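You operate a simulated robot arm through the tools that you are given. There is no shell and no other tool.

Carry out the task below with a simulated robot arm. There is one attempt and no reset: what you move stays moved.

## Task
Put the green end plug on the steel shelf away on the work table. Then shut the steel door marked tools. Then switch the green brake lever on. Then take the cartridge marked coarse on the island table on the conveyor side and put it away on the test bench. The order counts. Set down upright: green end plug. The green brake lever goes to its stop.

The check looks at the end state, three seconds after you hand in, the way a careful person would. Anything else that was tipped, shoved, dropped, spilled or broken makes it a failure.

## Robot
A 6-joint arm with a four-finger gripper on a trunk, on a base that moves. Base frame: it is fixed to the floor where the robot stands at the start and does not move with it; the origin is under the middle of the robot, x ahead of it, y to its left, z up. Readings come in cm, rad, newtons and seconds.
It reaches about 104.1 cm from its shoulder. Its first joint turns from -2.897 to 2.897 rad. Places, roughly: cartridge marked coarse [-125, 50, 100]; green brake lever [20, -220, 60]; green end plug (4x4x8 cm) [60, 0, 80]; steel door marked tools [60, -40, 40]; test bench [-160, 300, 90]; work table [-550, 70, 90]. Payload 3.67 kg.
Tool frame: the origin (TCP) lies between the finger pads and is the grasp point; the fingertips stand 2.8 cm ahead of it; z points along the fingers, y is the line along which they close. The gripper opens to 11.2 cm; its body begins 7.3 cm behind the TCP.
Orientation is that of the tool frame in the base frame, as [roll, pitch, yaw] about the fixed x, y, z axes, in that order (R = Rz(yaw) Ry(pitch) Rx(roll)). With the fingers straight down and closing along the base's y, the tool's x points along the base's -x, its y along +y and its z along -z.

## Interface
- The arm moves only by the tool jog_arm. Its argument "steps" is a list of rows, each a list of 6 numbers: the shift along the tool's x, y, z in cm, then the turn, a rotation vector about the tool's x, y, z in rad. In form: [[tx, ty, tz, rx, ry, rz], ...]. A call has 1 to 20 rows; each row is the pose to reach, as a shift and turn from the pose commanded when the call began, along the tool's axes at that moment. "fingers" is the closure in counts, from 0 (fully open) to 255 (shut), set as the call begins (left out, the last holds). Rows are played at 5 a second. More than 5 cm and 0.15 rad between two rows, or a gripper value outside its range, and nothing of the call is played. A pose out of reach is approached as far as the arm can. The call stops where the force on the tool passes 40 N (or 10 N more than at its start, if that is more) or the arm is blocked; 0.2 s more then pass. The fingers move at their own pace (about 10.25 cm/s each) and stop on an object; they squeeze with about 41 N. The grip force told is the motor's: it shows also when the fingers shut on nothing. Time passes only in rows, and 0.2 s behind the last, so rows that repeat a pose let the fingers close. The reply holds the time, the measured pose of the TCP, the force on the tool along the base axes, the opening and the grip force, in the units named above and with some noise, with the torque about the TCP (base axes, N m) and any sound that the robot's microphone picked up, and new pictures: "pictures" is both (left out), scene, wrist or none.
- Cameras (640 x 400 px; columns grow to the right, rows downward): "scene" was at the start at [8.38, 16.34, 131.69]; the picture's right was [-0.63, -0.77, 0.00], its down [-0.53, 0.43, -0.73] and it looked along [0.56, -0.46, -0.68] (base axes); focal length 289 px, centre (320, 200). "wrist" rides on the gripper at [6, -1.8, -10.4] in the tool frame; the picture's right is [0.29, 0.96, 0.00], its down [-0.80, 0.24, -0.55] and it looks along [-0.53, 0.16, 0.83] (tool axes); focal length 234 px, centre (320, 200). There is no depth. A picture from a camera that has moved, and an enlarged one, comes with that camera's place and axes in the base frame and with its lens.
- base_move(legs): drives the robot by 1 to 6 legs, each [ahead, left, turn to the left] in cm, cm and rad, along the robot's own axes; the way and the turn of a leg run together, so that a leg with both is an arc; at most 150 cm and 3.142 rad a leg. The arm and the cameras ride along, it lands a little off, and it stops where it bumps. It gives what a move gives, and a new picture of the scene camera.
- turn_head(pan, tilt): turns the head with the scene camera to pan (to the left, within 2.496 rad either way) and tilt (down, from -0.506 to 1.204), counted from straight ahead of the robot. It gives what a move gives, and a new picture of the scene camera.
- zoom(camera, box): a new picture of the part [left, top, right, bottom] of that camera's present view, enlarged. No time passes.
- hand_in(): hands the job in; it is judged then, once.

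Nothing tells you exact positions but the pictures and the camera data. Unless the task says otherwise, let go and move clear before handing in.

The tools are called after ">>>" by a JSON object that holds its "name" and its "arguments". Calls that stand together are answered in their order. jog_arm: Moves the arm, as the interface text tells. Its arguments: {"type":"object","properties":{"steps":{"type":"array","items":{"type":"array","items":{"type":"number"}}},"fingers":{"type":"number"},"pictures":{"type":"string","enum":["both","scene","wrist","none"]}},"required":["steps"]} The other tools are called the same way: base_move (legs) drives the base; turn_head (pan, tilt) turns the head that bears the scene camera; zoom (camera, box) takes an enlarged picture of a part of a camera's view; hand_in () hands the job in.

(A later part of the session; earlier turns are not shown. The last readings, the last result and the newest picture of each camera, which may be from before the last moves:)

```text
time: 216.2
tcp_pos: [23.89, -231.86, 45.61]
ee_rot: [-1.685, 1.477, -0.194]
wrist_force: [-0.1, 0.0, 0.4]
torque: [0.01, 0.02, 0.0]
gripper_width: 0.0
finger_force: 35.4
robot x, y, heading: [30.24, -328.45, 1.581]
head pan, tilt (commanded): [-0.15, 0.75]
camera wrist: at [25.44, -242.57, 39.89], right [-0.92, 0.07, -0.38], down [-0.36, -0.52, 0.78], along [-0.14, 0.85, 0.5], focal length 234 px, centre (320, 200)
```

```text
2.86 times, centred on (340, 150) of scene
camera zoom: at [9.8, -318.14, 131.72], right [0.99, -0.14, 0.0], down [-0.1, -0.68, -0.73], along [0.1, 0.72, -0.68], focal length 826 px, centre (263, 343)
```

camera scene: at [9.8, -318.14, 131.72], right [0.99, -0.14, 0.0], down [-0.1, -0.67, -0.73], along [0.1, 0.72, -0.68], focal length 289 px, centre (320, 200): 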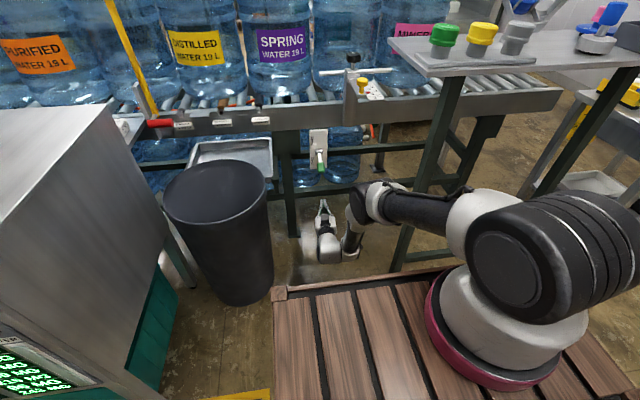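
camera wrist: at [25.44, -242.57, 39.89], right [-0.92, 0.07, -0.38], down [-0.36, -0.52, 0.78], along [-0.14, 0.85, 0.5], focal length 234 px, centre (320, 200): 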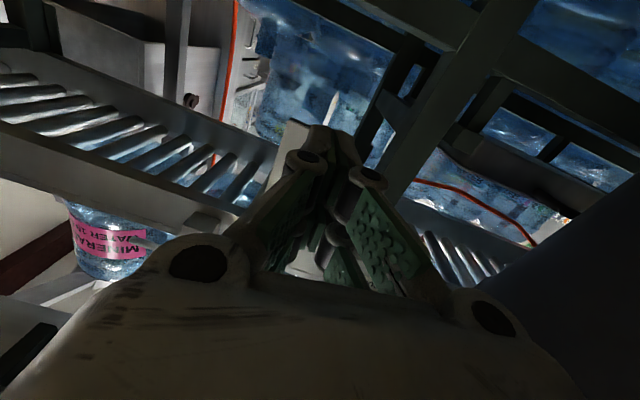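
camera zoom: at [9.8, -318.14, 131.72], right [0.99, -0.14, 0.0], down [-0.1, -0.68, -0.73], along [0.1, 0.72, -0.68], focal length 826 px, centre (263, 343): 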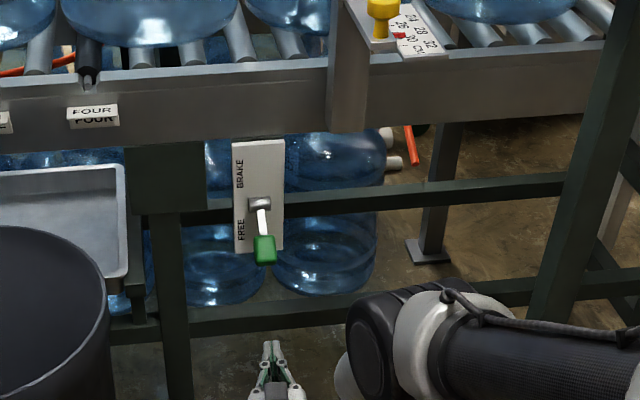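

>>> {"name": "jog_arm", "arguments": {"steps": [[1.5, 0, 0, 0, 0, 0], [1.5, 0, 0, 0, 0, 0]], "fingers": 255, "pictures": "none"}}

>>> {"name": "base_move", "arguments": {"legs": [[9, 0, 0]]}}

>>> {"name": "jog_arm", "arguments": {"steps": [[0, 0, 0, 0, 0, 0]], "pictures": "wrist"}}

>>> {"name": "zoom", "arguments": {"camera": "scene", "box": [260, 100, 420, 220]}}

```text
time: 216.8
tcp_pos: [23.84, -231.79, 45.76]
ee_rot: [-1.683, 1.475, -0.194]
wrist_force: [-0.6, -0.7, -0.1]
torque: [0.02, -0.01, -0.04]
gripper_width: 0.0
finger_force: 35.8
out of reach, approached as far as the arm can: row 1, 2
robot x, y, heading: [30.37, -328.28, 1.579]
head pan, tilt (commanded): [-0.15, 0.75]
```

```text
time: 217.9
tcp_pos: [23.67, -222.74, 45.75]
ee_rot: [-1.684, 1.475, -0.193]
wrist_force: [0.1, 0.6, 0.0]
torque: [0.0, 0.0, 0.0]
gripper_width: 0.0
finger_force: 35.8
robot x, y, heading: [30.03, -319.01, 1.58]
head pan, tilt (commanded): [-0.15, 0.75]
camera scene: at [9.73, -309.05, 131.72], right [0.99, -0.14, 0.0], down [-0.1, -0.68, -0.73], along [0.1, 0.72, -0.68], focal length 289 px, centre (320, 200)
```

scene: 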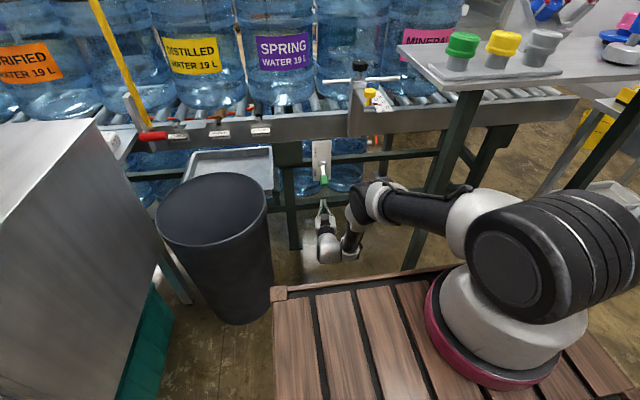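

```text
time: 218.3
tcp_pos: [23.68, -222.67, 45.69]
ee_rot: [-1.683, 1.476, -0.191]
wrist_force: [-0.5, -0.1, 0.1]
torque: [0.0, 0.01, -0.04]
gripper_width: 0.0
finger_force: 36.0
robot x, y, heading: [29.96, -319.54, 1.58]
head pan, tilt (commanded): [-0.15, 0.75]
camera wrist: at [25.32, -233.46, 39.9], right [-0.92, 0.07, -0.38], down [-0.36, -0.52, 0.78], along [-0.14, 0.85, 0.5], focal length 234 px, centre (320, 200)
```

wrist: 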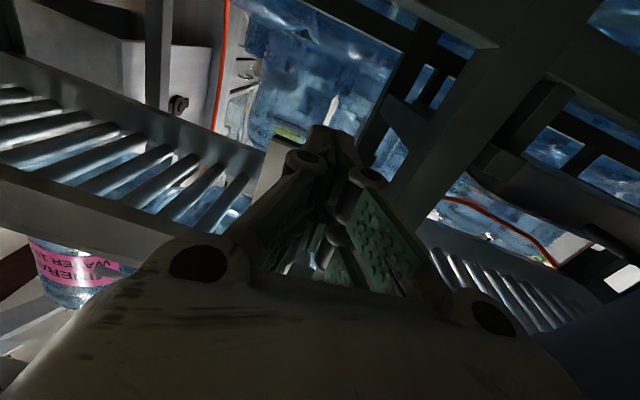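

```text
3.33 times, centred on (340, 160) of scene
camera zoom: at [9.73, -309.05, 131.72], right [0.99, -0.14, 0.0], down [-0.1, -0.68, -0.73], along [0.1, 0.72, -0.68], focal length 963 px, centre (253, 333)
```

zoom: 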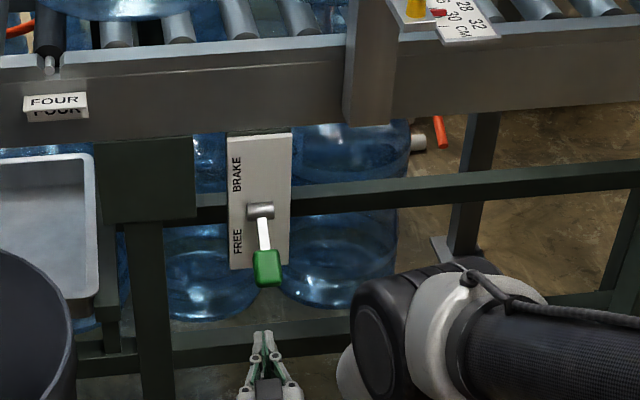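

The fist is now just under and in front of the green handle, well aligned. I'll ease the base forward 4.5 cm so the fingertips are under the handle.

>>> {"name": "base_move", "arguments": {"legs": [[4.5, 0, 0]]}}

>>> {"name": "zoom", "arguments": {"camera": "scene", "box": [280, 120, 380, 195]}}

```text
time: 219.2
tcp_pos: [23.8, -218.28, 45.57]
ee_rot: [-1.685, 1.478, -0.193]
wrist_force: [0.4, -0.6, 0.6]
torque: [-0.01, -0.05, 0.01]
gripper_width: 0.0
finger_force: 35.4
robot x, y, heading: [30.0, -314.76, 1.578]
head pan, tilt (commanded): [-0.15, 0.75]
camera scene: at [9.7, -304.51, 131.72], right [0.99, -0.14, 0.0], down [-0.1, -0.68, -0.73], along [0.1, 0.72, -0.68], focal length 289 px, centre (320, 200)
```

scene: 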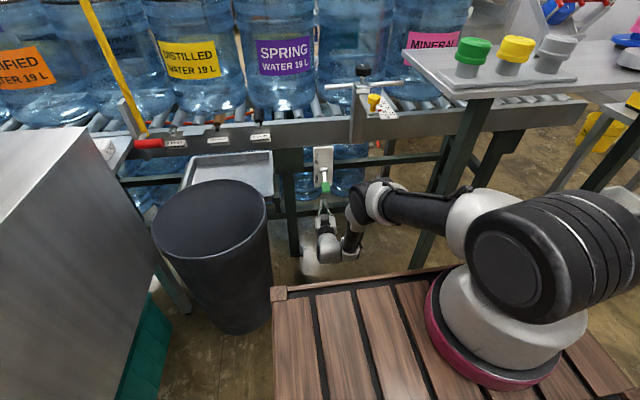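

```text
5.33 times, centred on (330, 158) of scene
camera zoom: at [9.7, -304.51, 131.72], right [0.99, -0.14, 0.0], down [-0.1, -0.68, -0.73], along [0.1, 0.72, -0.68], focal length 1542 px, centre (267, 427)
```

zoom: 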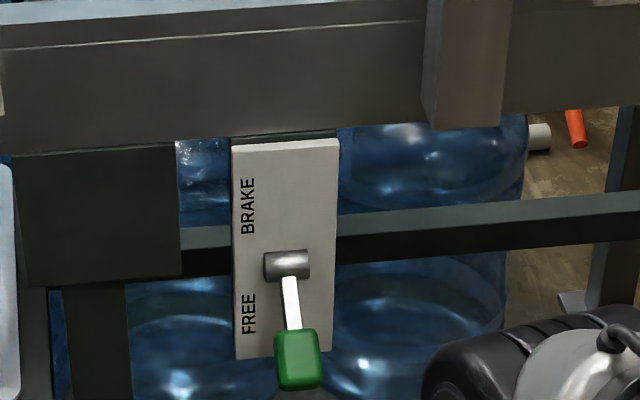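

The hub position is confirmed. I'll lift the fist slowly and watch the handle.

>>> {"name": "jog_arm", "arguments": {"steps": [[-1, 0, 0, 0, 0, 0], [-2, 0, 0, 0, 0, 0], [-3, 0, 0, 0, 0, 0], [-4, 0, 0, 0, 0, 0], [-5, 0, 0, 0, 0, 0], [-5, 0, 0, 0, 0, 0]], "fingers": 255}}

>>> {"name": "zoom", "arguments": {"camera": "scene", "box": [280, 120, 380, 195]}}

```text
time: 220.6
tcp_pos: [23.2, -218.11, 50.78]
ee_rot: [-1.67, 1.471, -0.179]
wrist_force: [0.1, -0.1, -1.1]
torque: [-0.02, -0.01, -0.05]
gripper_width: 0.0
finger_force: 36.0
robot x, y, heading: [30.35, -314.53, 1.58]
head pan, tilt (commanded): [-0.15, 0.75]
camera scene: at [9.7, -304.5, 131.72], right [0.99, -0.14, 0.0], down [-0.1, -0.68, -0.73], along [0.1, 0.72, -0.68], focal length 289 px, centre (320, 200)
camera wrist: at [24.82, -228.89, 44.98], right [-0.92, 0.07, -0.38], down [-0.36, -0.52, 0.78], along [-0.14, 0.85, 0.5], focal length 234 px, centre (320, 200)
```

scene: 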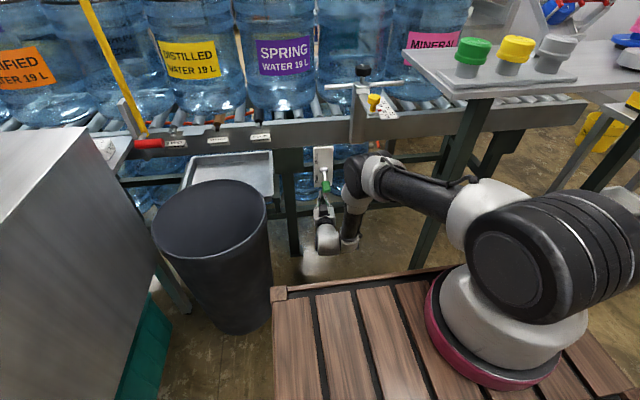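
wrist: 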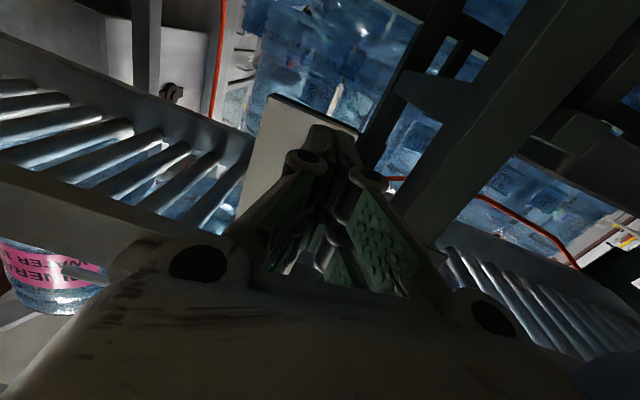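

```text
5.33 times, centred on (330, 158) of scene
camera zoom: at [9.7, -304.5, 131.72], right [0.99, -0.14, 0.0], down [-0.1, -0.68, -0.73], along [0.1, 0.72, -0.68], focal length 1542 px, centre (267, 427)
```

zoom: 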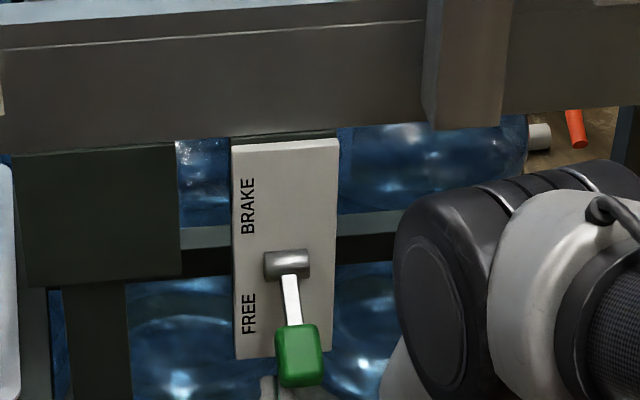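

Contact looks to be starting. I'll continue upward with a small sideways correction.

>>> {"name": "jog_arm", "arguments": {"steps": [[-1, -0.2, 0, 0, 0, 0], [-2, -0.4, 0, 0, 0, 0], [-3, -0.6, 0, 0, 0, 0], [-4, -0.7, 0, 0, 0, 0], [-5, -0.8, 0, 0, 0, 0], [-5, -0.8, 0, 0, 0, 0]], "fingers": 255, "pictures": "scene"}}

>>> {"name": "zoom", "arguments": {"camera": "scene", "box": [280, 120, 380, 195]}}

```text
time: 222.0
tcp_pos: [23.48, -217.54, 55.63]
ee_rot: [-1.657, 1.463, -0.166]
wrist_force: [0.7, -0.5, 0.2]
torque: [0.0, -0.01, 0.01]
gripper_width: 0.03
finger_force: 35.8
out of reach, approached as far as the arm can: row 3, 4, 5, 6
robot x, y, heading: [29.95, -314.61, 1.583]
head pan, tilt (commanded): [-0.15, 0.75]
camera scene: at [9.7, -304.51, 131.72], right [0.99, -0.14, 0.0], down [-0.1, -0.68, -0.73], along [0.1, 0.72, -0.68], focal length 289 px, centre (320, 200)
```

scene: 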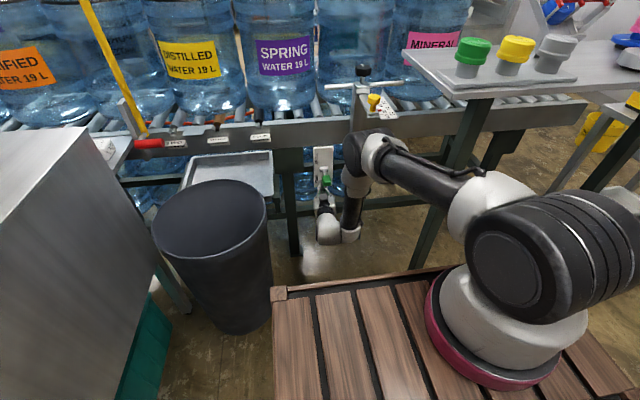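

```text
5.33 times, centred on (330, 158) of scene
camera zoom: at [9.7, -304.51, 131.72], right [0.99, -0.14, 0.0], down [-0.1, -0.68, -0.73], along [0.1, 0.72, -0.68], focal length 1542 px, centre (267, 427)
```

zoom: 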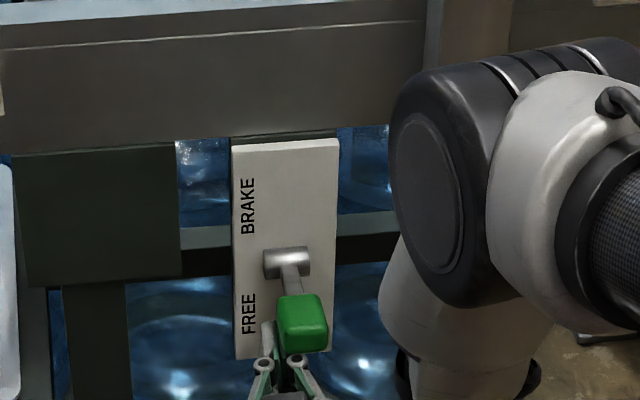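

The lever is coming up nicely. I'll continue, keeping the fingertips at the same depth.

>>> {"name": "jog_arm", "arguments": {"steps": [[-1, 0, -0.3, 0, 0, 0], [-2, 0, -0.6, 0, 0, 0], [-3, -0.2, -0.8, 0, 0, 0], [-4, -0.3, -0.8, 0, 0, 0], [-4, -0.3, -0.8, 0, 0, 0]], "fingers": 255, "pictures": "scene"}}

>>> {"name": "zoom", "arguments": {"camera": "scene", "box": [280, 120, 380, 195]}}

```text
time: 223.2
tcp_pos: [23.01, -217.49, 59.37]
ee_rot: [-1.665, 1.455, -0.178]
wrist_force: [-1.2, -0.1, -2.7]
torque: [-0.06, -0.02, 0.01]
gripper_width: 0.0
finger_force: 35.5
out of reach, approached as far as the arm can: row 1, 2, 3, 4, 5
robot x, y, heading: [30.24, -314.79, 1.578]
head pan, tilt (commanded): [-0.15, 0.75]
camera scene: at [9.7, -304.5, 131.72], right [0.99, -0.14, 0.0], down [-0.1, -0.68, -0.73], along [0.1, 0.72, -0.68], focal length 289 px, centre (320, 200)
```

scene: 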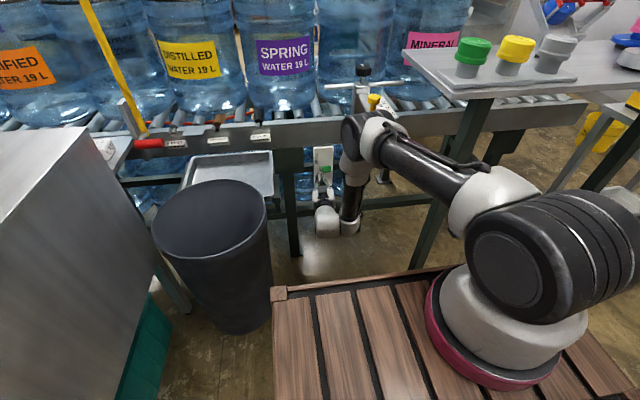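

```text
5.33 times, centred on (330, 158) of scene
camera zoom: at [9.7, -304.5, 131.72], right [0.99, -0.14, 0.0], down [-0.1, -0.68, -0.73], along [0.1, 0.72, -0.68], focal length 1542 px, centre (267, 427)
```

zoom: 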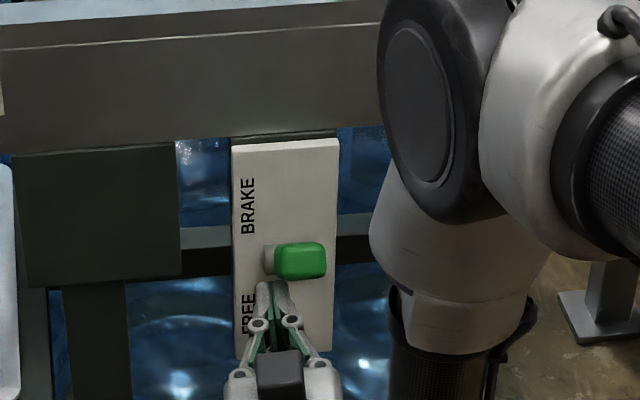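

The handle is now above horizontal. I'll keep pressing up towards its stop with a small sideways correction, watching the force.

>>> {"name": "jog_arm", "arguments": {"steps": [[-0.7, -0.5, 0, 0, 0, 0], [-1.4, -1, 0, 0, 0, 0], [-2.1, -1, 0, 0, 0, 0], [-2.8, -1, 0, 0, 0, 0], [-2.8, -1, 0, 0, 0, 0]], "fingers": 255, "pictures": "scene"}}

>>> {"name": "zoom", "arguments": {"camera": "scene", "box": [280, 120, 380, 195]}}

```text
time: 223.7
tcp_pos: [22.98, -217.29, 59.39]
ee_rot: [-1.781, 1.453, -0.285]
wrist_force: [-0.1, -1.7, -1.1]
torque: [0.01, 0.01, -0.01]
gripper_width: 0.0
finger_force: 35.4
out of reach, approached as far as the arm can: row 1, 2
robot x, y, heading: [30.03, -314.89, 1.579]
head pan, tilt (commanded): [-0.15, 0.75]
stopped in row 2: the force on the tool passed its limit at 48 N (the readings are from after the stop); the commanded pose is now the measured one
camera scene: at [9.69, -304.55, 131.72], right [0.99, -0.14, 0.0], down [-0.1, -0.68, -0.73], along [0.1, 0.72, -0.68], focal length 289 px, centre (320, 200)
```

scene: 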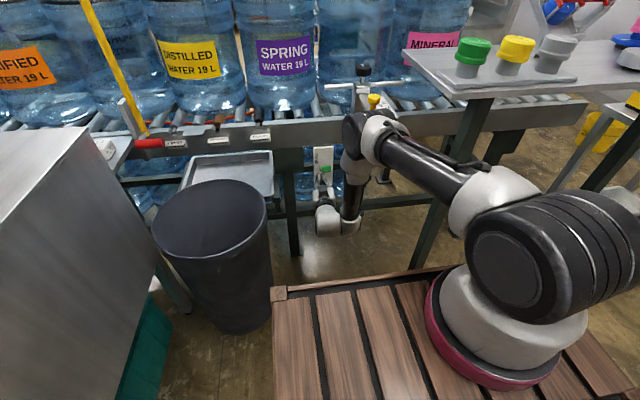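

```text
5.33 times, centred on (330, 158) of scene
camera zoom: at [9.69, -304.55, 131.72], right [0.99, -0.14, 0.0], down [-0.1, -0.68, -0.73], along [0.1, 0.72, -0.68], focal length 1542 px, centre (267, 427)
```

zoom: 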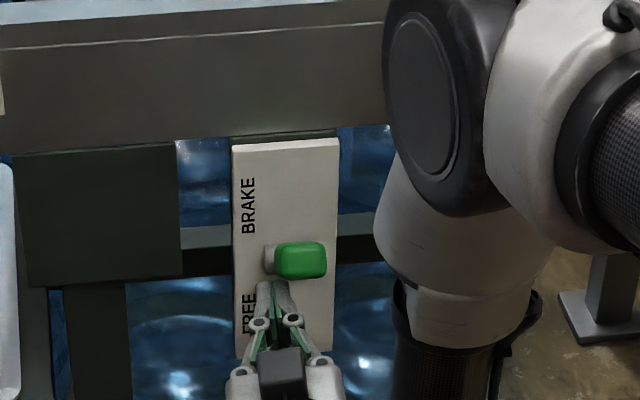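

The force limit tripped with the handle at about +38°, mirroring its -38° start, so it's likely on its stop. I'll press up once more gently to make sure it's fully home.

>>> {"name": "jog_arm", "arguments": {"steps": [[-0.3, 0, 0, 0, 0, 0], [-0.6, 0, 0, 0, 0, 0], [-0.9, 0, 0, 0, 0, 0], [-1.2, 0, 0, 0, 0, 0], [-1.5, 0, 0, 0, 0, 0]], "fingers": 255, "pictures": "scene"}}

>>> {"name": "zoom", "arguments": {"camera": "scene", "box": [280, 120, 380, 195]}}

```text
time: 224.5
tcp_pos: [23.02, -217.8, 59.58]
ee_rot: [-1.882, 1.448, -0.387]
wrist_force: [-0.5, -5.1, -5.2]
torque: [0.0, 0.04, -0.07]
gripper_width: 0.0
finger_force: 35.6
robot x, y, heading: [30.15, -314.64, 1.578]
head pan, tilt (commanded): [-0.15, 0.75]
stopped in row 4: the force on the tool passed its limit at 43 N (the readings are from after the stop); the commanded pose is now the measured one
camera scene: at [9.69, -304.55, 131.72], right [0.99, -0.14, 0.0], down [-0.1, -0.68, -0.73], along [0.1, 0.72, -0.68], focal length 289 px, centre (320, 200)
```

scene: 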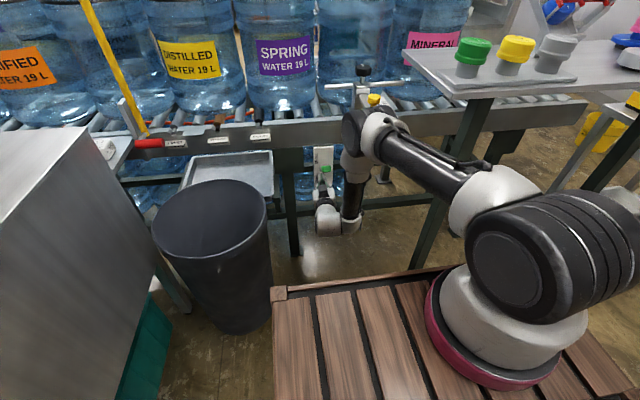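

```text
5.33 times, centred on (330, 158) of scene
camera zoom: at [9.69, -304.55, 131.72], right [0.99, -0.14, 0.0], down [-0.1, -0.68, -0.73], along [0.1, 0.72, -0.68], focal length 1542 px, centre (267, 427)
```

zoom: 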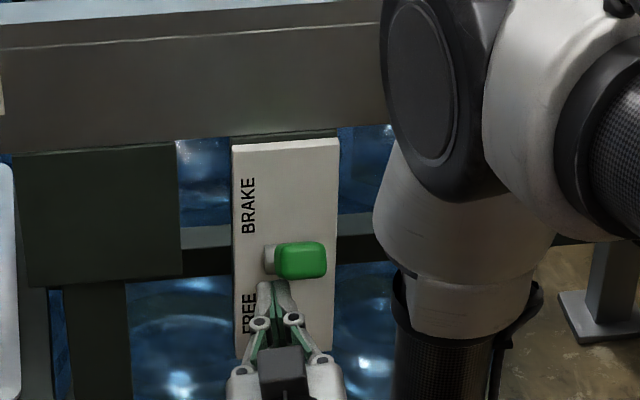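

The handle didn't move any further, so the lever is firmly at the BRAKE stop. I'll lower the fist away from it, then back out and check it stays.

>>> {"name": "jog_arm", "arguments": {"steps": [[1, 0, 0, 0, 0, 0], [2.5, 0, 0, 0, 0, 0], [4, 0, 0, 0, 0, 0], [5.5, 0, 0, 0, 0, 0], [5.5, 0, 0, 0, 0, 0]], "fingers": 255, "pictures": "none"}}

>>> {"name": "base_move", "arguments": {"legs": [[-35, 0, 0]]}}

>>> {"name": "zoom", "arguments": {"camera": "scene", "box": [260, 90, 400, 195]}}

```text
time: 225.7
tcp_pos: [23.69, -218.06, 54.25]
ee_rot: [-1.87, 1.446, -0.379]
wrist_force: [-0.4, -0.7, 0.4]
torque: [-0.01, 0.01, -0.01]
gripper_width: 0.01
finger_force: 35.8
robot x, y, heading: [29.87, -314.59, 1.577]
head pan, tilt (commanded): [-0.15, 0.75]
```

```text
time: 228.0
tcp_pos: [24.28, -253.08, 54.33]
ee_rot: [-1.873, 1.447, -0.384]
wrist_force: [0.5, 0.2, 1.0]
torque: [0.02, 0.02, -0.01]
gripper_width: 0.02
finger_force: 35.6
robot x, y, heading: [29.91, -349.71, 1.575]
head pan, tilt (commanded): [-0.15, 0.75]
camera scene: at [9.91, -339.51, 131.72], right [0.99, -0.15, 0.0], down [-0.1, -0.67, -0.73], along [0.11, 0.72, -0.68], focal length 289 px, centre (320, 200)
```

scene: 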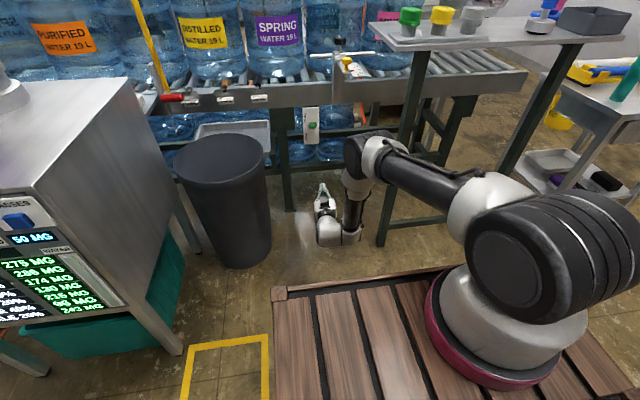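

```text
3.81 times, centred on (330, 142) of scene
camera zoom: at [9.91, -339.51, 131.72], right [0.99, -0.15, 0.0], down [-0.1, -0.67, -0.73], along [0.11, 0.72, -0.68], focal length 1101 px, centre (282, 419)
```

zoom: 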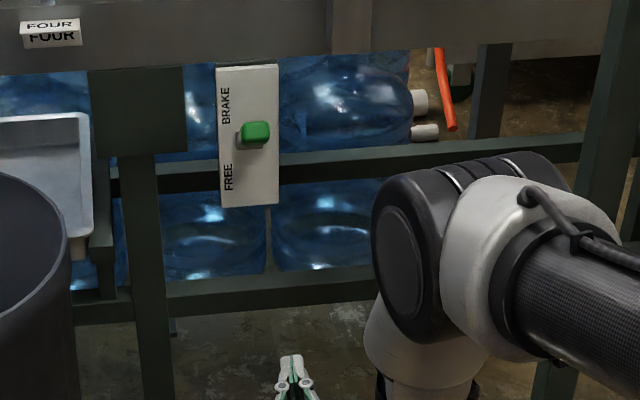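

The lever stays at BRAKE. Next is the COARSE cartridge on the island table, so I'll back up and fold the arm for travel.

>>> {"name": "base_move", "arguments": {"legs": [[-12, 0, 0]]}}

>>> {"name": "jog_arm", "arguments": {"steps": [[-4.5, 0, 0, 0, 0, 0], [-9, 0, 0, 0, 0, 0], [-13.5, 0, 0, 0, 0, 0], [-18, 0, 0, 0, 0, 0], [-22.5, 0, 0, 0, 0, 0], [-27, 0, 0, 0, 0, 0], [-31.5, 0, 0, 0, 0, 0], [-36, 0, 0, 0, 0, 0], [-40, 0, 0, 0, 0, 0], [-42, 0, 0, 0, 0, 0], [-42, 0, 0, 0, 0, 0]], "fingers": 255, "pictures": "scene"}}

```text
time: 229.2
tcp_pos: [24.36, -265.38, 54.28]
ee_rot: [-1.869, 1.446, -0.386]
wrist_force: [0.6, -0.4, 0.2]
torque: [-0.02, -0.01, -0.02]
gripper_width: 0.0
finger_force: 35.9
robot x, y, heading: [30.33, -361.88, 1.57]
head pan, tilt (commanded): [-0.15, 0.75]
camera scene: at [9.94, -351.81, 131.72], right [0.99, -0.15, 0.0], down [-0.1, -0.67, -0.73], along [0.11, 0.72, -0.68], focal length 289 px, centre (320, 200)
```

scene: 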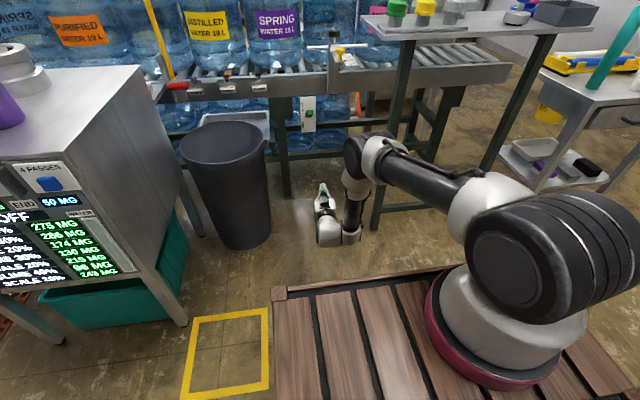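

```text
time: 231.6
tcp_pos: [19.43, -263.44, 96.06]
ee_rot: [-1.875, 1.447, -0.389]
wrist_force: [0.7, 0.0, 0.3]
torque: [0.03, -0.02, 0.02]
gripper_width: 0.0
finger_force: 35.6
robot x, y, heading: [30.73, -361.95, 1.575]
head pan, tilt (commanded): [-0.15, 0.75]
camera scene: at [9.94, -351.81, 131.72], right [0.99, -0.15, 0.0], down [-0.1, -0.67, -0.73], along [0.11, 0.72, -0.68], focal length 289 px, centre (320, 200)
```

scene: 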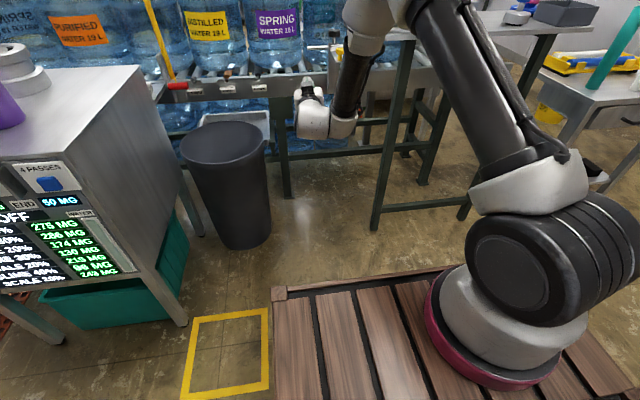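

>>> {"name": "jog_arm", "arguments": {"steps": [[-1.17, -1.07, -3.6, -0.0132, 0.127, 0.002], [-2.33, -2.13, -7.2, -0.0263, 0.254, 0.004], [-3.5, -3.2, -10.8, -0.0395, 0.381, 0.006], [-4.67, -4.27, -14.4, -0.0527, 0.509, 0.008], [-5.83, -5.33, -18.0, -0.0658, 0.636, 0.01], [-7, -6.4, -21.6, -0.079, 0.763, 0.012], [-8.17, -7.47, -25.3, -0.0922, 0.89, 0.014], [-9.33, -8.53, -28.9, -0.1053, 1.017, 0.016], [-10.5, -9.6, -32.5, -0.1185, 1.144, 0.018], [-11.67, -10.67, -36.1, -0.1317, 1.272, 0.02], [-12.83, -11.73, -39.7, -0.1448, 1.399, 0.022], [-14, -12.8, -43.3, -0.158, 1.526, 0.024], [-14, -12.8, -43.3, -0.158, 1.526, 0.024]], "fingers": 255, "pictures": "scene"}}

```text
time: 234.4
tcp_pos: [26.86, -307.11, 113.02]
ee_rot: [3.141, 0.0, -1.569]
wrist_force: [0.2, 0.5, 0.2]
torque: [0.0, 0.01, 0.0]
gripper_width: 0.02
finger_force: 35.2
robot x, y, heading: [30.52, -361.95, 1.575]
head pan, tilt (commanded): [-0.15, 0.75]
camera scene: at [9.94, -351.82, 131.72], right [0.99, -0.15, 0.0], down [-0.1, -0.67, -0.73], along [0.11, 0.72, -0.68], focal length 289 px, centre (320, 200)
```

scene: 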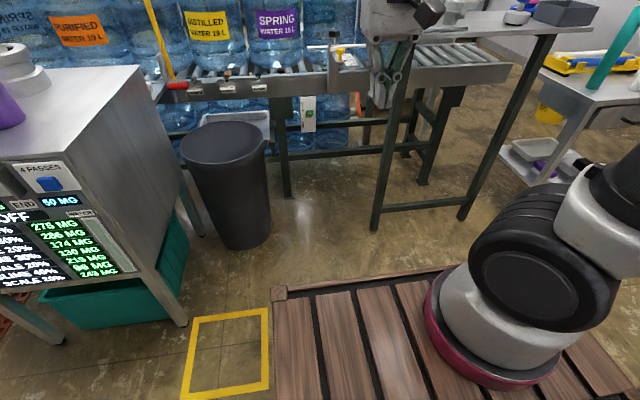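

The arm is folded. I'll retrace my route: sidestep left behind the washer, then go up through the gap towards the island's conveyor side.

>>> {"name": "base_move", "arguments": {"legs": [[0, 100, 0], [0, 100, 0]]}}

>>> {"name": "turn_head", "arguments": {"pan": 0.0, "tilt": 0.5}}

```text
time: 244.3
tcp_pos: [-172.06, -309.45, 112.99]
ee_rot: [-3.141, -0.002, -1.573]
wrist_force: [-0.2, -0.2, -0.4]
torque: [0.01, -0.01, 0.05]
gripper_width: 0.0
finger_force: 35.9
robot x, y, heading: [-168.58, -364.95, 1.57]
head pan, tilt (commanded): [-0.15, 0.75]
camera scene: at [-188.99, -354.28, 131.72], right [0.99, -0.15, 0.0], down [-0.1, -0.67, -0.73], along [0.11, 0.72, -0.68], focal length 289 px, centre (320, 200)
```

scene: 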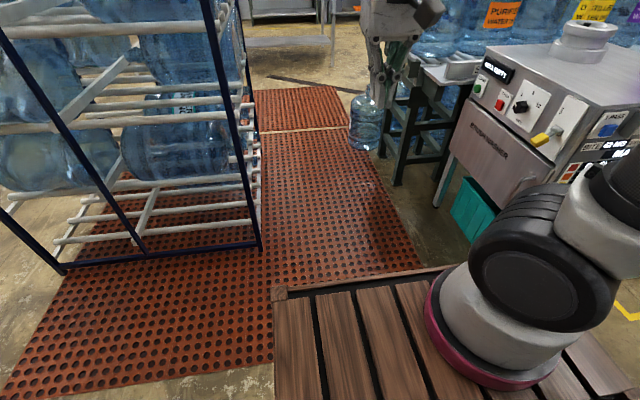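

```text
time: 245.1
tcp_pos: [-171.98, -309.54, 112.95]
ee_rot: [-3.141, 0.0, -1.573]
wrist_force: [-0.2, 1.6, -0.2]
torque: [0.01, 0.01, 0.01]
gripper_width: 0.0
finger_force: 36.2
robot x, y, heading: [-168.79, -364.6, 1.572]
head pan, tilt (commanded): [0.0, 0.499]
camera scene: at [-190.23, -353.38, 133.91], right [1.0, 0.0, 0.0], down [0.0, -0.48, -0.88], along [0.0, 0.88, -0.48], focal length 289 px, centre (320, 200)
```

scene: 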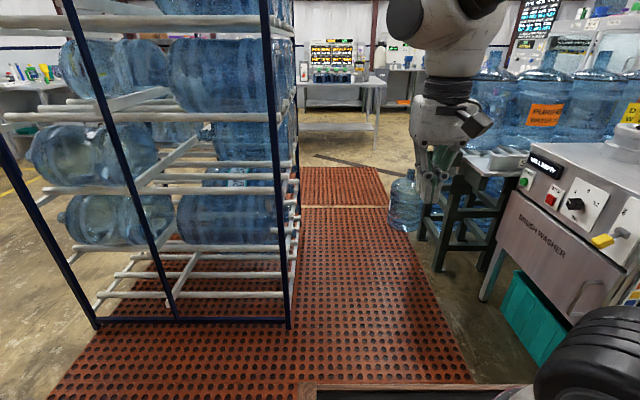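

>>> {"name": "base_move", "arguments": {"legs": [[75, 2, 0]]}}

>>> {"name": "base_move", "arguments": {"legs": [[75, 0, 0]]}}

```text
time: 249.2
tcp_pos: [-175.05, -235.07, 113.03]
ee_rot: [-3.141, 0.001, -1.564]
wrist_force: [0.8, -0.5, 0.5]
torque: [-0.02, -0.06, 0.02]
gripper_width: 0.0
finger_force: 35.5
robot x, y, heading: [-171.02, -290.06, 1.583]
head pan, tilt (commanded): [0.0, 0.499]
camera scene: at [-192.73, -278.93, 133.92], right [1.0, 0.01, 0.0], down [0.0, -0.48, -0.88], along [-0.01, 0.88, -0.48], focal length 289 px, centre (320, 200)
```

scene: 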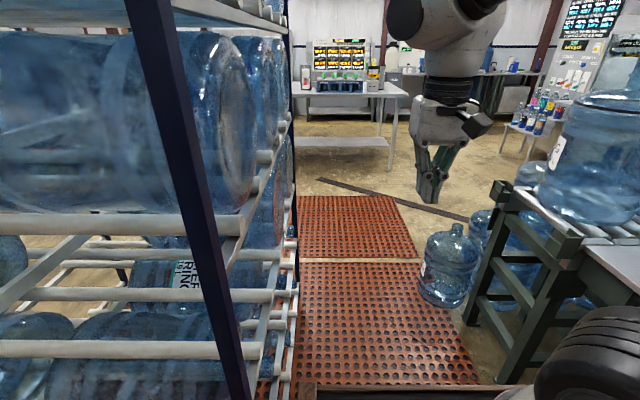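

```text
time: 253.2
tcp_pos: [-173.84, -159.31, 113.04]
ee_rot: [-3.14, 0.0, -1.58]
wrist_force: [0.4, -0.2, 0.7]
torque: [-0.02, 0.01, -0.02]
gripper_width: 0.02
finger_force: 36.5
robot x, y, heading: [-171.01, -214.35, 1.559]
head pan, tilt (commanded): [0.0, 0.499]
camera scene: at [-192.5, -202.93, 133.92], right [1.0, -0.01, 0.0], down [0.0, -0.48, -0.88], along [0.01, 0.88, -0.48], focal length 289 px, centre (320, 200)
```

scene: 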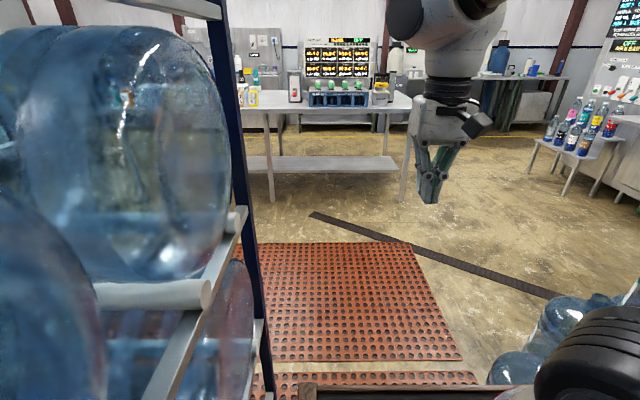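

>>> {"name": "base_move", "arguments": {"legs": [[0, 0, 0.012], [75, 0, 0]]}}

>>> {"name": "base_move", "arguments": {"legs": [[50, 0, 0]]}}

>>> {"name": "zoom", "arguments": {"camera": "scene", "box": [160, 0, 480, 200]}}

```text
time: 257.6
tcp_pos: [-174.94, -84.76, 113.02]
ee_rot: [-3.14, -0.002, -1.568]
wrist_force: [-0.1, 0.9, -0.3]
torque: [0.04, 0.0, -0.02]
gripper_width: 0.01
finger_force: 35.3
robot x, y, heading: [-171.45, -139.93, 1.573]
head pan, tilt (commanded): [0.0, 0.499]
camera scene: at [-192.93, -128.7, 133.92], right [1.0, 0.01, 0.0], down [0.0, -0.48, -0.88], along [0.0, 0.88, -0.48], focal length 289 px, centre (320, 200)
```

scene: 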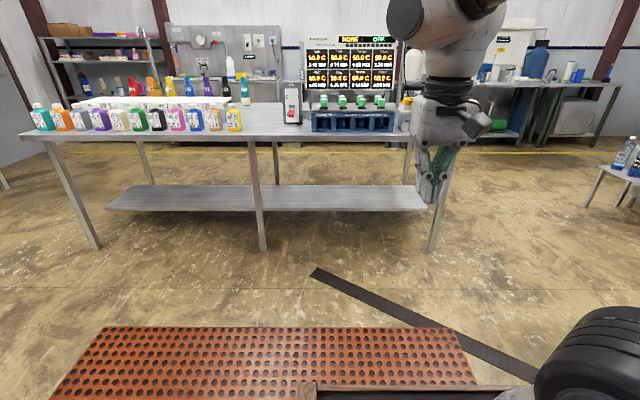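

```text
time: 260.6
tcp_pos: [-174.81, -34.87, 113.0]
ee_rot: [-3.141, -0.001, -1.572]
wrist_force: [-0.1, 0.5, -0.7]
torque: [0.04, -0.02, 0.01]
gripper_width: 0.0
finger_force: 35.6
robot x, y, heading: [-171.34, -89.89, 1.571]
head pan, tilt (commanded): [0.0, 0.499]
camera scene: at [-193.03, -78.7, 133.92], right [1.0, 0.0, 0.0], down [0.0, -0.48, -0.88], along [0.0, 0.88, -0.48], focal length 289 px, centre (320, 200)
```

scene: 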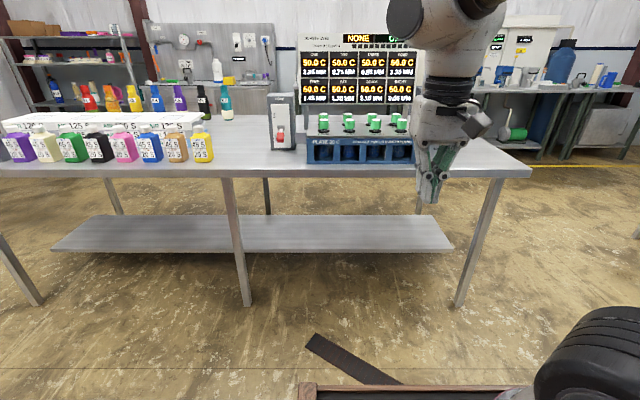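

```text
2.00 times, centred on (320, 100) of scene
camera zoom: at [-193.03, -78.7, 133.92], right [1.0, 0.0, 0.0], down [0.0, -0.48, -0.88], along [0.0, 0.88, -0.48], focal length 578 px, centre (320, 400)
```

zoom: 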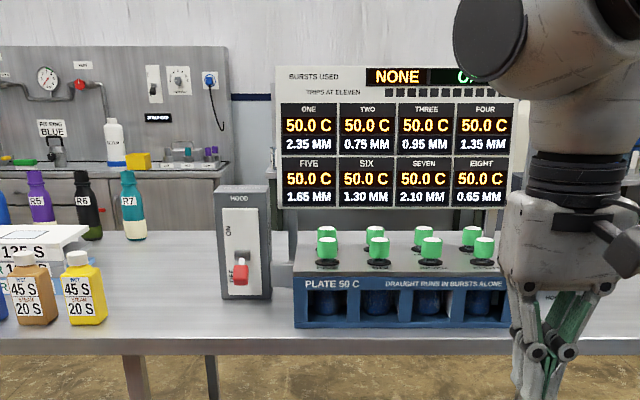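

The table's right end is at x≈-107, and the cartridge is hidden behind my gripper. I'll move forward away from the bottles first, then sidestep right toward the cartridge.

>>> {"name": "base_move", "arguments": {"legs": [[30, 0, 0], [0, -38, 0]]}}

>>> {"name": "turn_head", "arguments": {"pan": -0.25, "tilt": 0.55}}

>>> {"name": "jog_arm", "arguments": {"steps": [[0, 0, 0, 0, 0, 0], [0, 0, 0, 0, 0, 0], [0, 0, 0, 0, 0, 0], [0, 0, 0, 0, 0, 0]], "fingers": 0, "pictures": "both"}}

```text
time: 264.6
tcp_pos: [-136.83, -5.11, 112.98]
ee_rot: [-3.141, 0.001, -1.572]
wrist_force: [0.2, 0.9, 0.1]
torque: [-0.01, 0.0, 0.01]
gripper_width: 0.01
finger_force: 35.6
robot x, y, heading: [-133.85, -60.08, 1.573]
head pan, tilt (commanded): [0.0, 0.499]
camera scene: at [-155.08, -48.9, 133.92], right [1.0, 0.0, 0.0], down [0.0, -0.48, -0.88], along [0.0, 0.88, -0.48], focal length 289 px, centre (320, 200)
```

scene: 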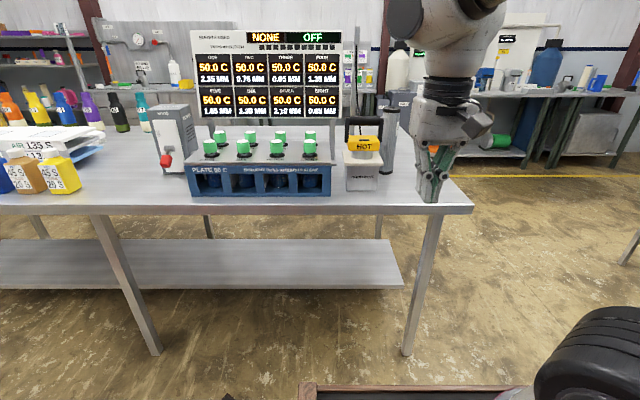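

```text
time: 265.4
tcp_pos: [-136.89, -5.05, 113.0]
ee_rot: [3.141, 0.0, -1.569]
wrist_force: [0.4, -0.5, -0.4]
torque: [-0.01, -0.01, 0.03]
gripper_width: 0.0
finger_force: 36.0
robot x, y, heading: [-133.82, -60.27, 1.574]
head pan, tilt (commanded): [-0.25, 0.55]
camera scene: at [-152.88, -49.3, 133.46], right [0.97, -0.25, 0.0], down [-0.13, -0.51, -0.85], along [0.21, 0.83, -0.52], focal length 289 px, centre (320, 200)
```

scene: 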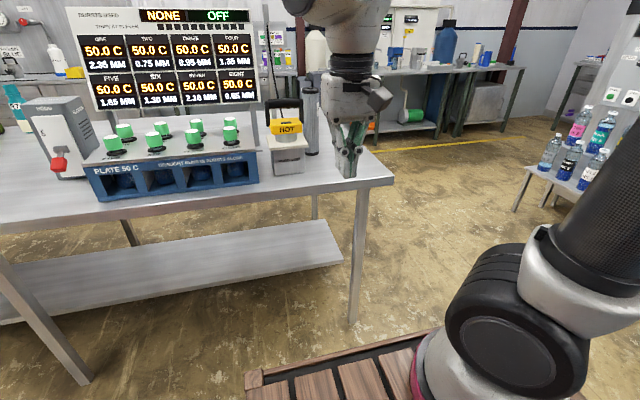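

```text
time: 266.4
tcp_pos: [-136.95, -5.06, 113.04]
ee_rot: [-3.14, 0.0, -1.572]
wrist_force: [0.3, -0.5, -0.2]
torque: [0.02, 0.02, 0.01]
gripper_width: 11.2
finger_force: 0.0
robot x, y, heading: [-133.59, -59.7, 1.575]
head pan, tilt (commanded): [-0.25, 0.55]
camera scene: at [-152.87, -49.3, 133.46], right [0.97, -0.25, 0.0], down [-0.13, -0.51, -0.85], along [0.21, 0.83, -0.52], focal length 289 px, centre (320, 200)
camera wrist: at [-135.05, -11.19, 123.28], right [-0.96, -0.29, 0.0], down [-0.24, 0.8, 0.55], along [-0.16, 0.53, -0.83], focal length 234 px, centre (320, 200)
```

scene: 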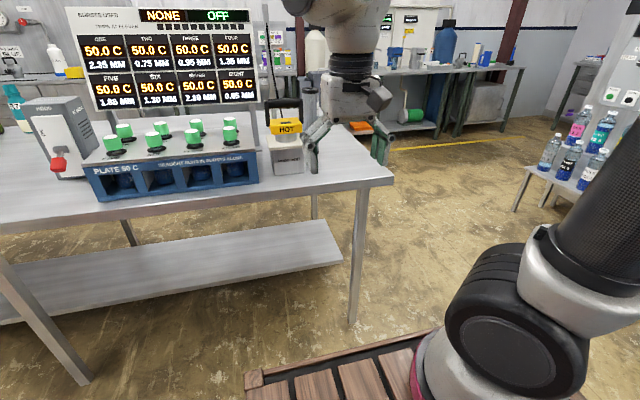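
wrist: 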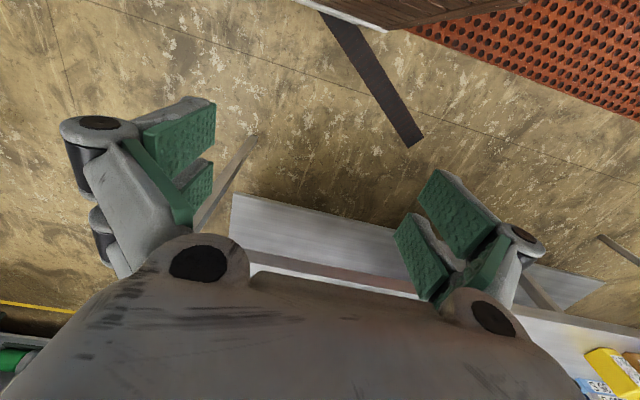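

The COARSE cartridge stands just behind and right of the HOT device. I put its centre near [-129, 58.5], about 8 cm across, with its top near z≈113. I'll raise the arm, drive closer, and take a better look.

>>> {"name": "jog_arm", "arguments": {"steps": [[0, 0, -4, 0, 0, 0], [0, 0, -8, 0, 0, 0], [0, 0, -12, 0, 0, 0], [0, 0, -16, 0, 0, 0], [0, 0, -20, 0, 0, 0], [0, 0, -20, 0, 0, 0]], "fingers": 0, "pictures": "none"}}

>>> {"name": "base_move", "arguments": {"legs": [[26, -4, 0]]}}

>>> {"name": "turn_head", "arguments": {"pan": -0.3, "tilt": 0.45}}

>>> {"name": "zoom", "arguments": {"camera": "scene", "box": [160, 60, 400, 210]}}

```text
time: 267.8
tcp_pos: [-137.0, -5.13, 133.02]
ee_rot: [-3.142, -0.001, -1.569]
wrist_force: [-0.2, 0.5, -0.3]
torque: [-0.02, 0.02, -0.01]
gripper_width: 11.21
finger_force: 0.0
robot x, y, heading: [-133.6, -60.41, 1.571]
head pan, tilt (commanded): [-0.25, 0.55]
```

```text
time: 269.6
tcp_pos: [-132.79, 20.95, 132.83]
ee_rot: [-3.14, -0.002, -1.571]
wrist_force: [-0.1, 0.1, 0.4]
torque: [-0.03, 0.0, 0.02]
gripper_width: 11.2
finger_force: 0.0
robot x, y, heading: [-129.22, -34.44, 1.571]
head pan, tilt (commanded): [-0.25, 0.55]
camera scene: at [-148.78, -23.17, 133.46], right [0.97, -0.25, 0.0], down [-0.13, -0.51, -0.85], along [0.21, 0.83, -0.52], focal length 289 px, centre (320, 200)
```

scene: 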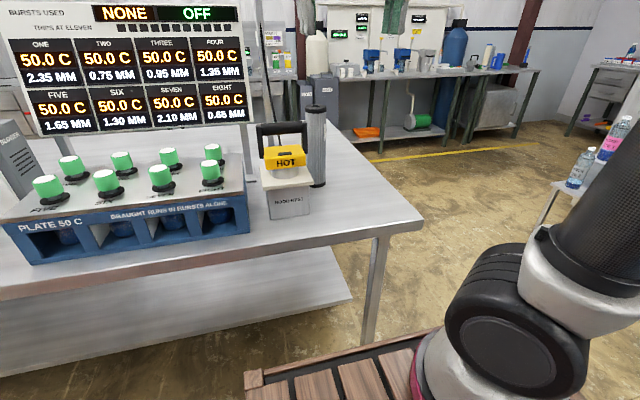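

```text
time: 270.3
tcp_pos: [-133.03, 21.04, 133.06]
ee_rot: [-3.14, 0.001, -1.574]
wrist_force: [0.3, 0.2, 0.2]
torque: [-0.03, -0.01, -0.02]
gripper_width: 11.2
finger_force: 0.0
robot x, y, heading: [-129.74, -33.87, 1.565]
head pan, tilt (commanded): [-0.3, 0.45]
camera scene: at [-148.29, -23.1, 134.36], right [0.96, -0.3, 0.0], down [-0.13, -0.42, -0.9], along [0.27, 0.86, -0.44], focal length 289 px, centre (320, 200)
```

scene: 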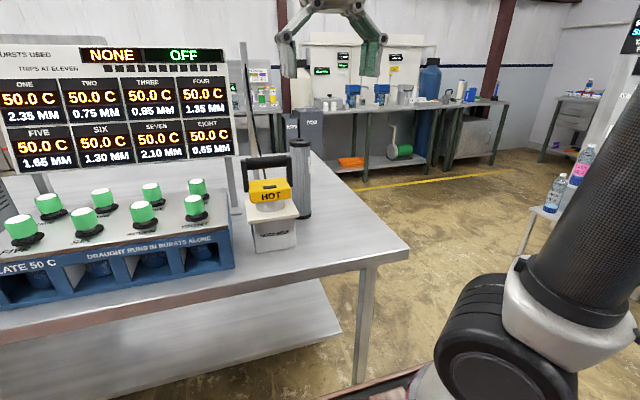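

```text
2.67 times, centred on (280, 135) of scene
camera zoom: at [-148.29, -23.1, 134.36], right [0.96, -0.3, 0.0], down [-0.13, -0.42, -0.9], along [0.27, 0.86, -0.44], focal length 771 px, centre (427, 373)
```

zoom: 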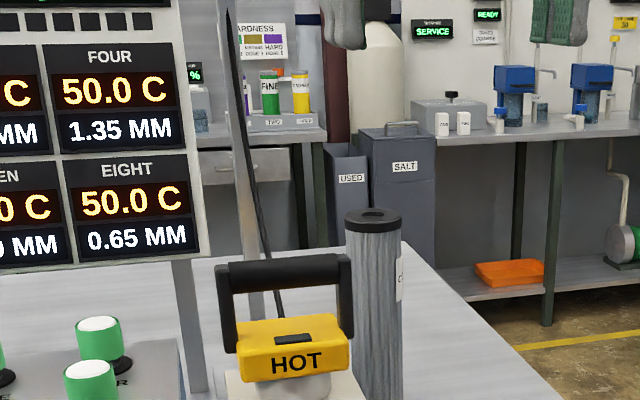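

The cartridge's top is at about [-129, 58.5, 112.6], roughly 6.5–7 cm wide, and the HOT handle is clear of where the fingers will go. I'll ease closer and hover over the cartridge.

>>> {"name": "base_move", "arguments": {"legs": [[10, 0, 0]]}}

>>> {"name": "jog_arm", "arguments": {"steps": [[-4.5, -0.5, 0, 0, 0, 0], [-9, -1, 0, 0, 0, 0], [-13.5, -1.5, 0, 0, 0, 0], [-18, -2, 0, 0, 0, 0], [-22, -2.5, 0, 0, 0, 0], [-22, -3, 0, 0, 0, 0]], "fingers": 0}}

```text
time: 271.5
tcp_pos: [-132.9, 31.09, 132.97]
ee_rot: [-3.141, 0.002, -1.571]
wrist_force: [-0.6, -0.1, -0.4]
torque: [-0.01, 0.0, -0.01]
gripper_width: 11.19
finger_force: 0.0
robot x, y, heading: [-129.15, -23.88, 1.567]
head pan, tilt (commanded): [-0.3, 0.45]
camera scene: at [-148.27, -13.01, 134.36], right [0.95, -0.3, 0.0], down [-0.13, -0.42, -0.9], along [0.27, 0.86, -0.44], focal length 289 px, centre (320, 200)
```

scene: 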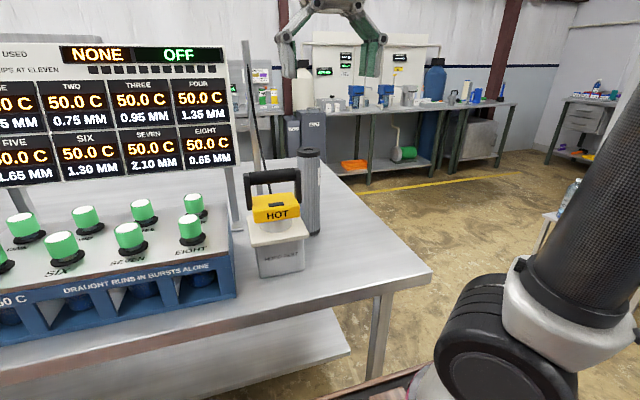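

```text
time: 272.9
tcp_pos: [-129.8, 53.21, 133.1]
ee_rot: [3.141, 0.001, -1.574]
wrist_force: [-0.2, -0.4, 0.3]
torque: [0.01, -0.01, -0.02]
gripper_width: 11.16
finger_force: 0.1
robot x, y, heading: [-129.4, -23.84, 1.572]
head pan, tilt (commanded): [-0.3, 0.45]
camera scene: at [-148.27, -13.03, 134.36], right [0.95, -0.3, 0.0], down [-0.13, -0.42, -0.9], along [0.27, 0.86, -0.44], focal length 289 px, centre (320, 200)
camera wrist: at [-127.96, 47.03, 143.4], right [-0.96, -0.29, 0.0], down [-0.24, 0.8, 0.55], along [-0.16, 0.53, -0.83], focal length 234 px, centre (320, 200)
```

scene: 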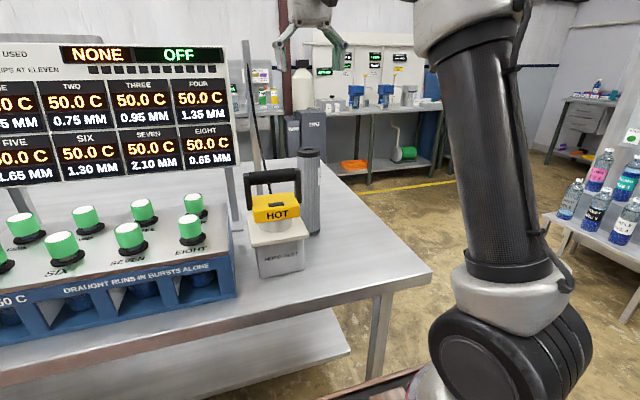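
wrist: 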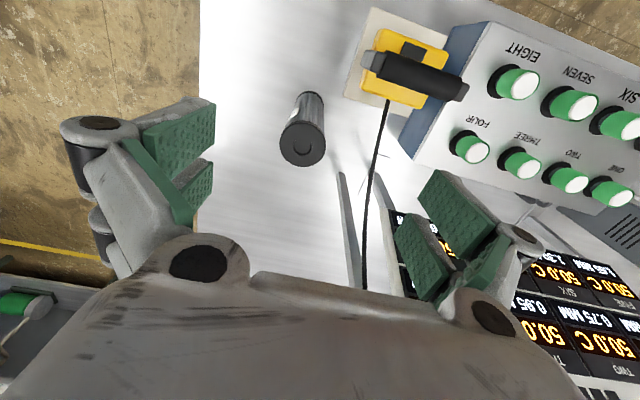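

The wrist view puts the cartridge's top centre at ≈[-128.9, 58.7]. I'll narrow the fingers to about 9 cm to stay clear of the HOT cable, centre, and descend.

>>> {"name": "jog_arm", "arguments": {"steps": [[-2.7, -0.4, 1, 0, 0, 0], [-5.4, -0.8, 3, 0, 0, 0], [-5.5, -0.9, 7, 0, 0, 0], [-5.5, -0.9, 10, 0, 0, 0], [-5.5, -0.9, 13, 0, 0, 0], [-5.5, -0.9, 13, 0, 0, 0]], "fingers": 50}}

>>> {"name": "zoom", "arguments": {"camera": "scene", "box": [200, 60, 400, 260]}}

```text
time: 274.3
tcp_pos: [-128.68, 58.69, 120.12]
ee_rot: [-3.141, 0.001, -1.575]
wrist_force: [-0.5, 0.1, 0.0]
torque: [0.01, -0.02, 0.01]
gripper_width: 9.0
finger_force: 0.1
robot x, y, heading: [-129.15, -23.93, 1.566]
head pan, tilt (commanded): [-0.3, 0.45]
camera scene: at [-148.27, -13.02, 134.36], right [0.95, -0.3, 0.0], down [-0.13, -0.42, -0.9], along [0.27, 0.86, -0.44], focal length 289 px, centre (320, 200)
camera wrist: at [-126.92, 52.51, 130.42], right [-0.96, -0.29, 0.0], down [-0.24, 0.8, 0.56], along [-0.16, 0.53, -0.83], focal length 234 px, centre (320, 200)
```

scene: 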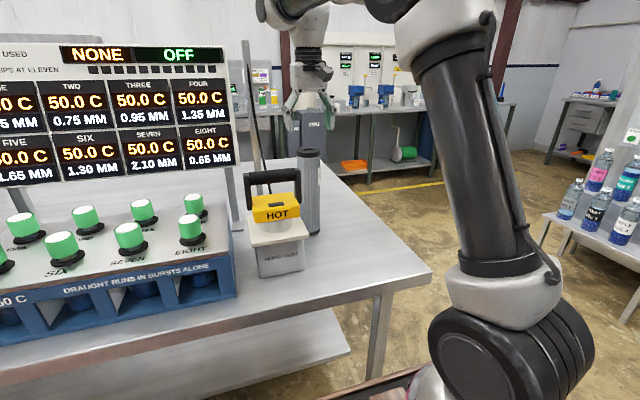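
wrist: 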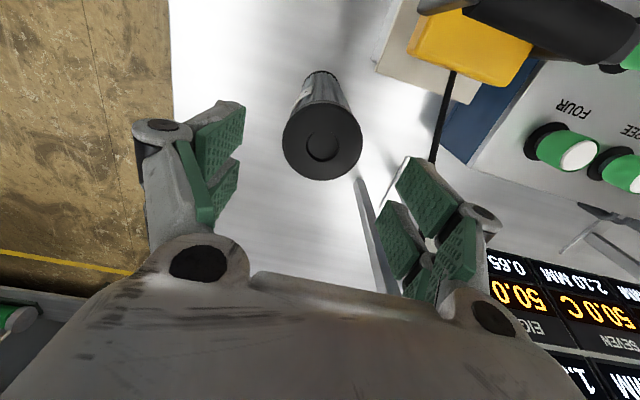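

```text
2.00 times, centred on (300, 160) of scene
camera zoom: at [-148.27, -13.02, 134.36], right [0.95, -0.3, 0.0], down [-0.13, -0.42, -0.9], along [0.27, 0.86, -0.44], focal length 578 px, centre (360, 280)
```

zoom: 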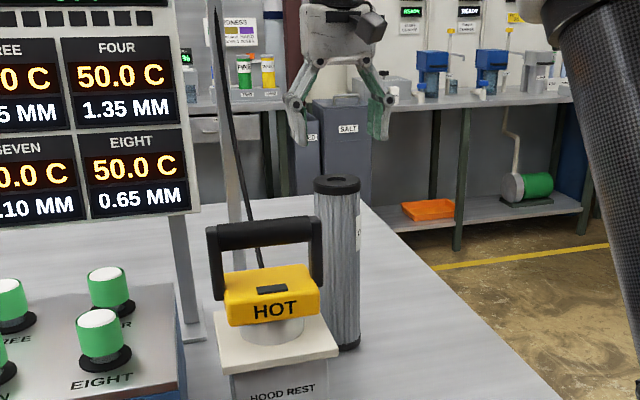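

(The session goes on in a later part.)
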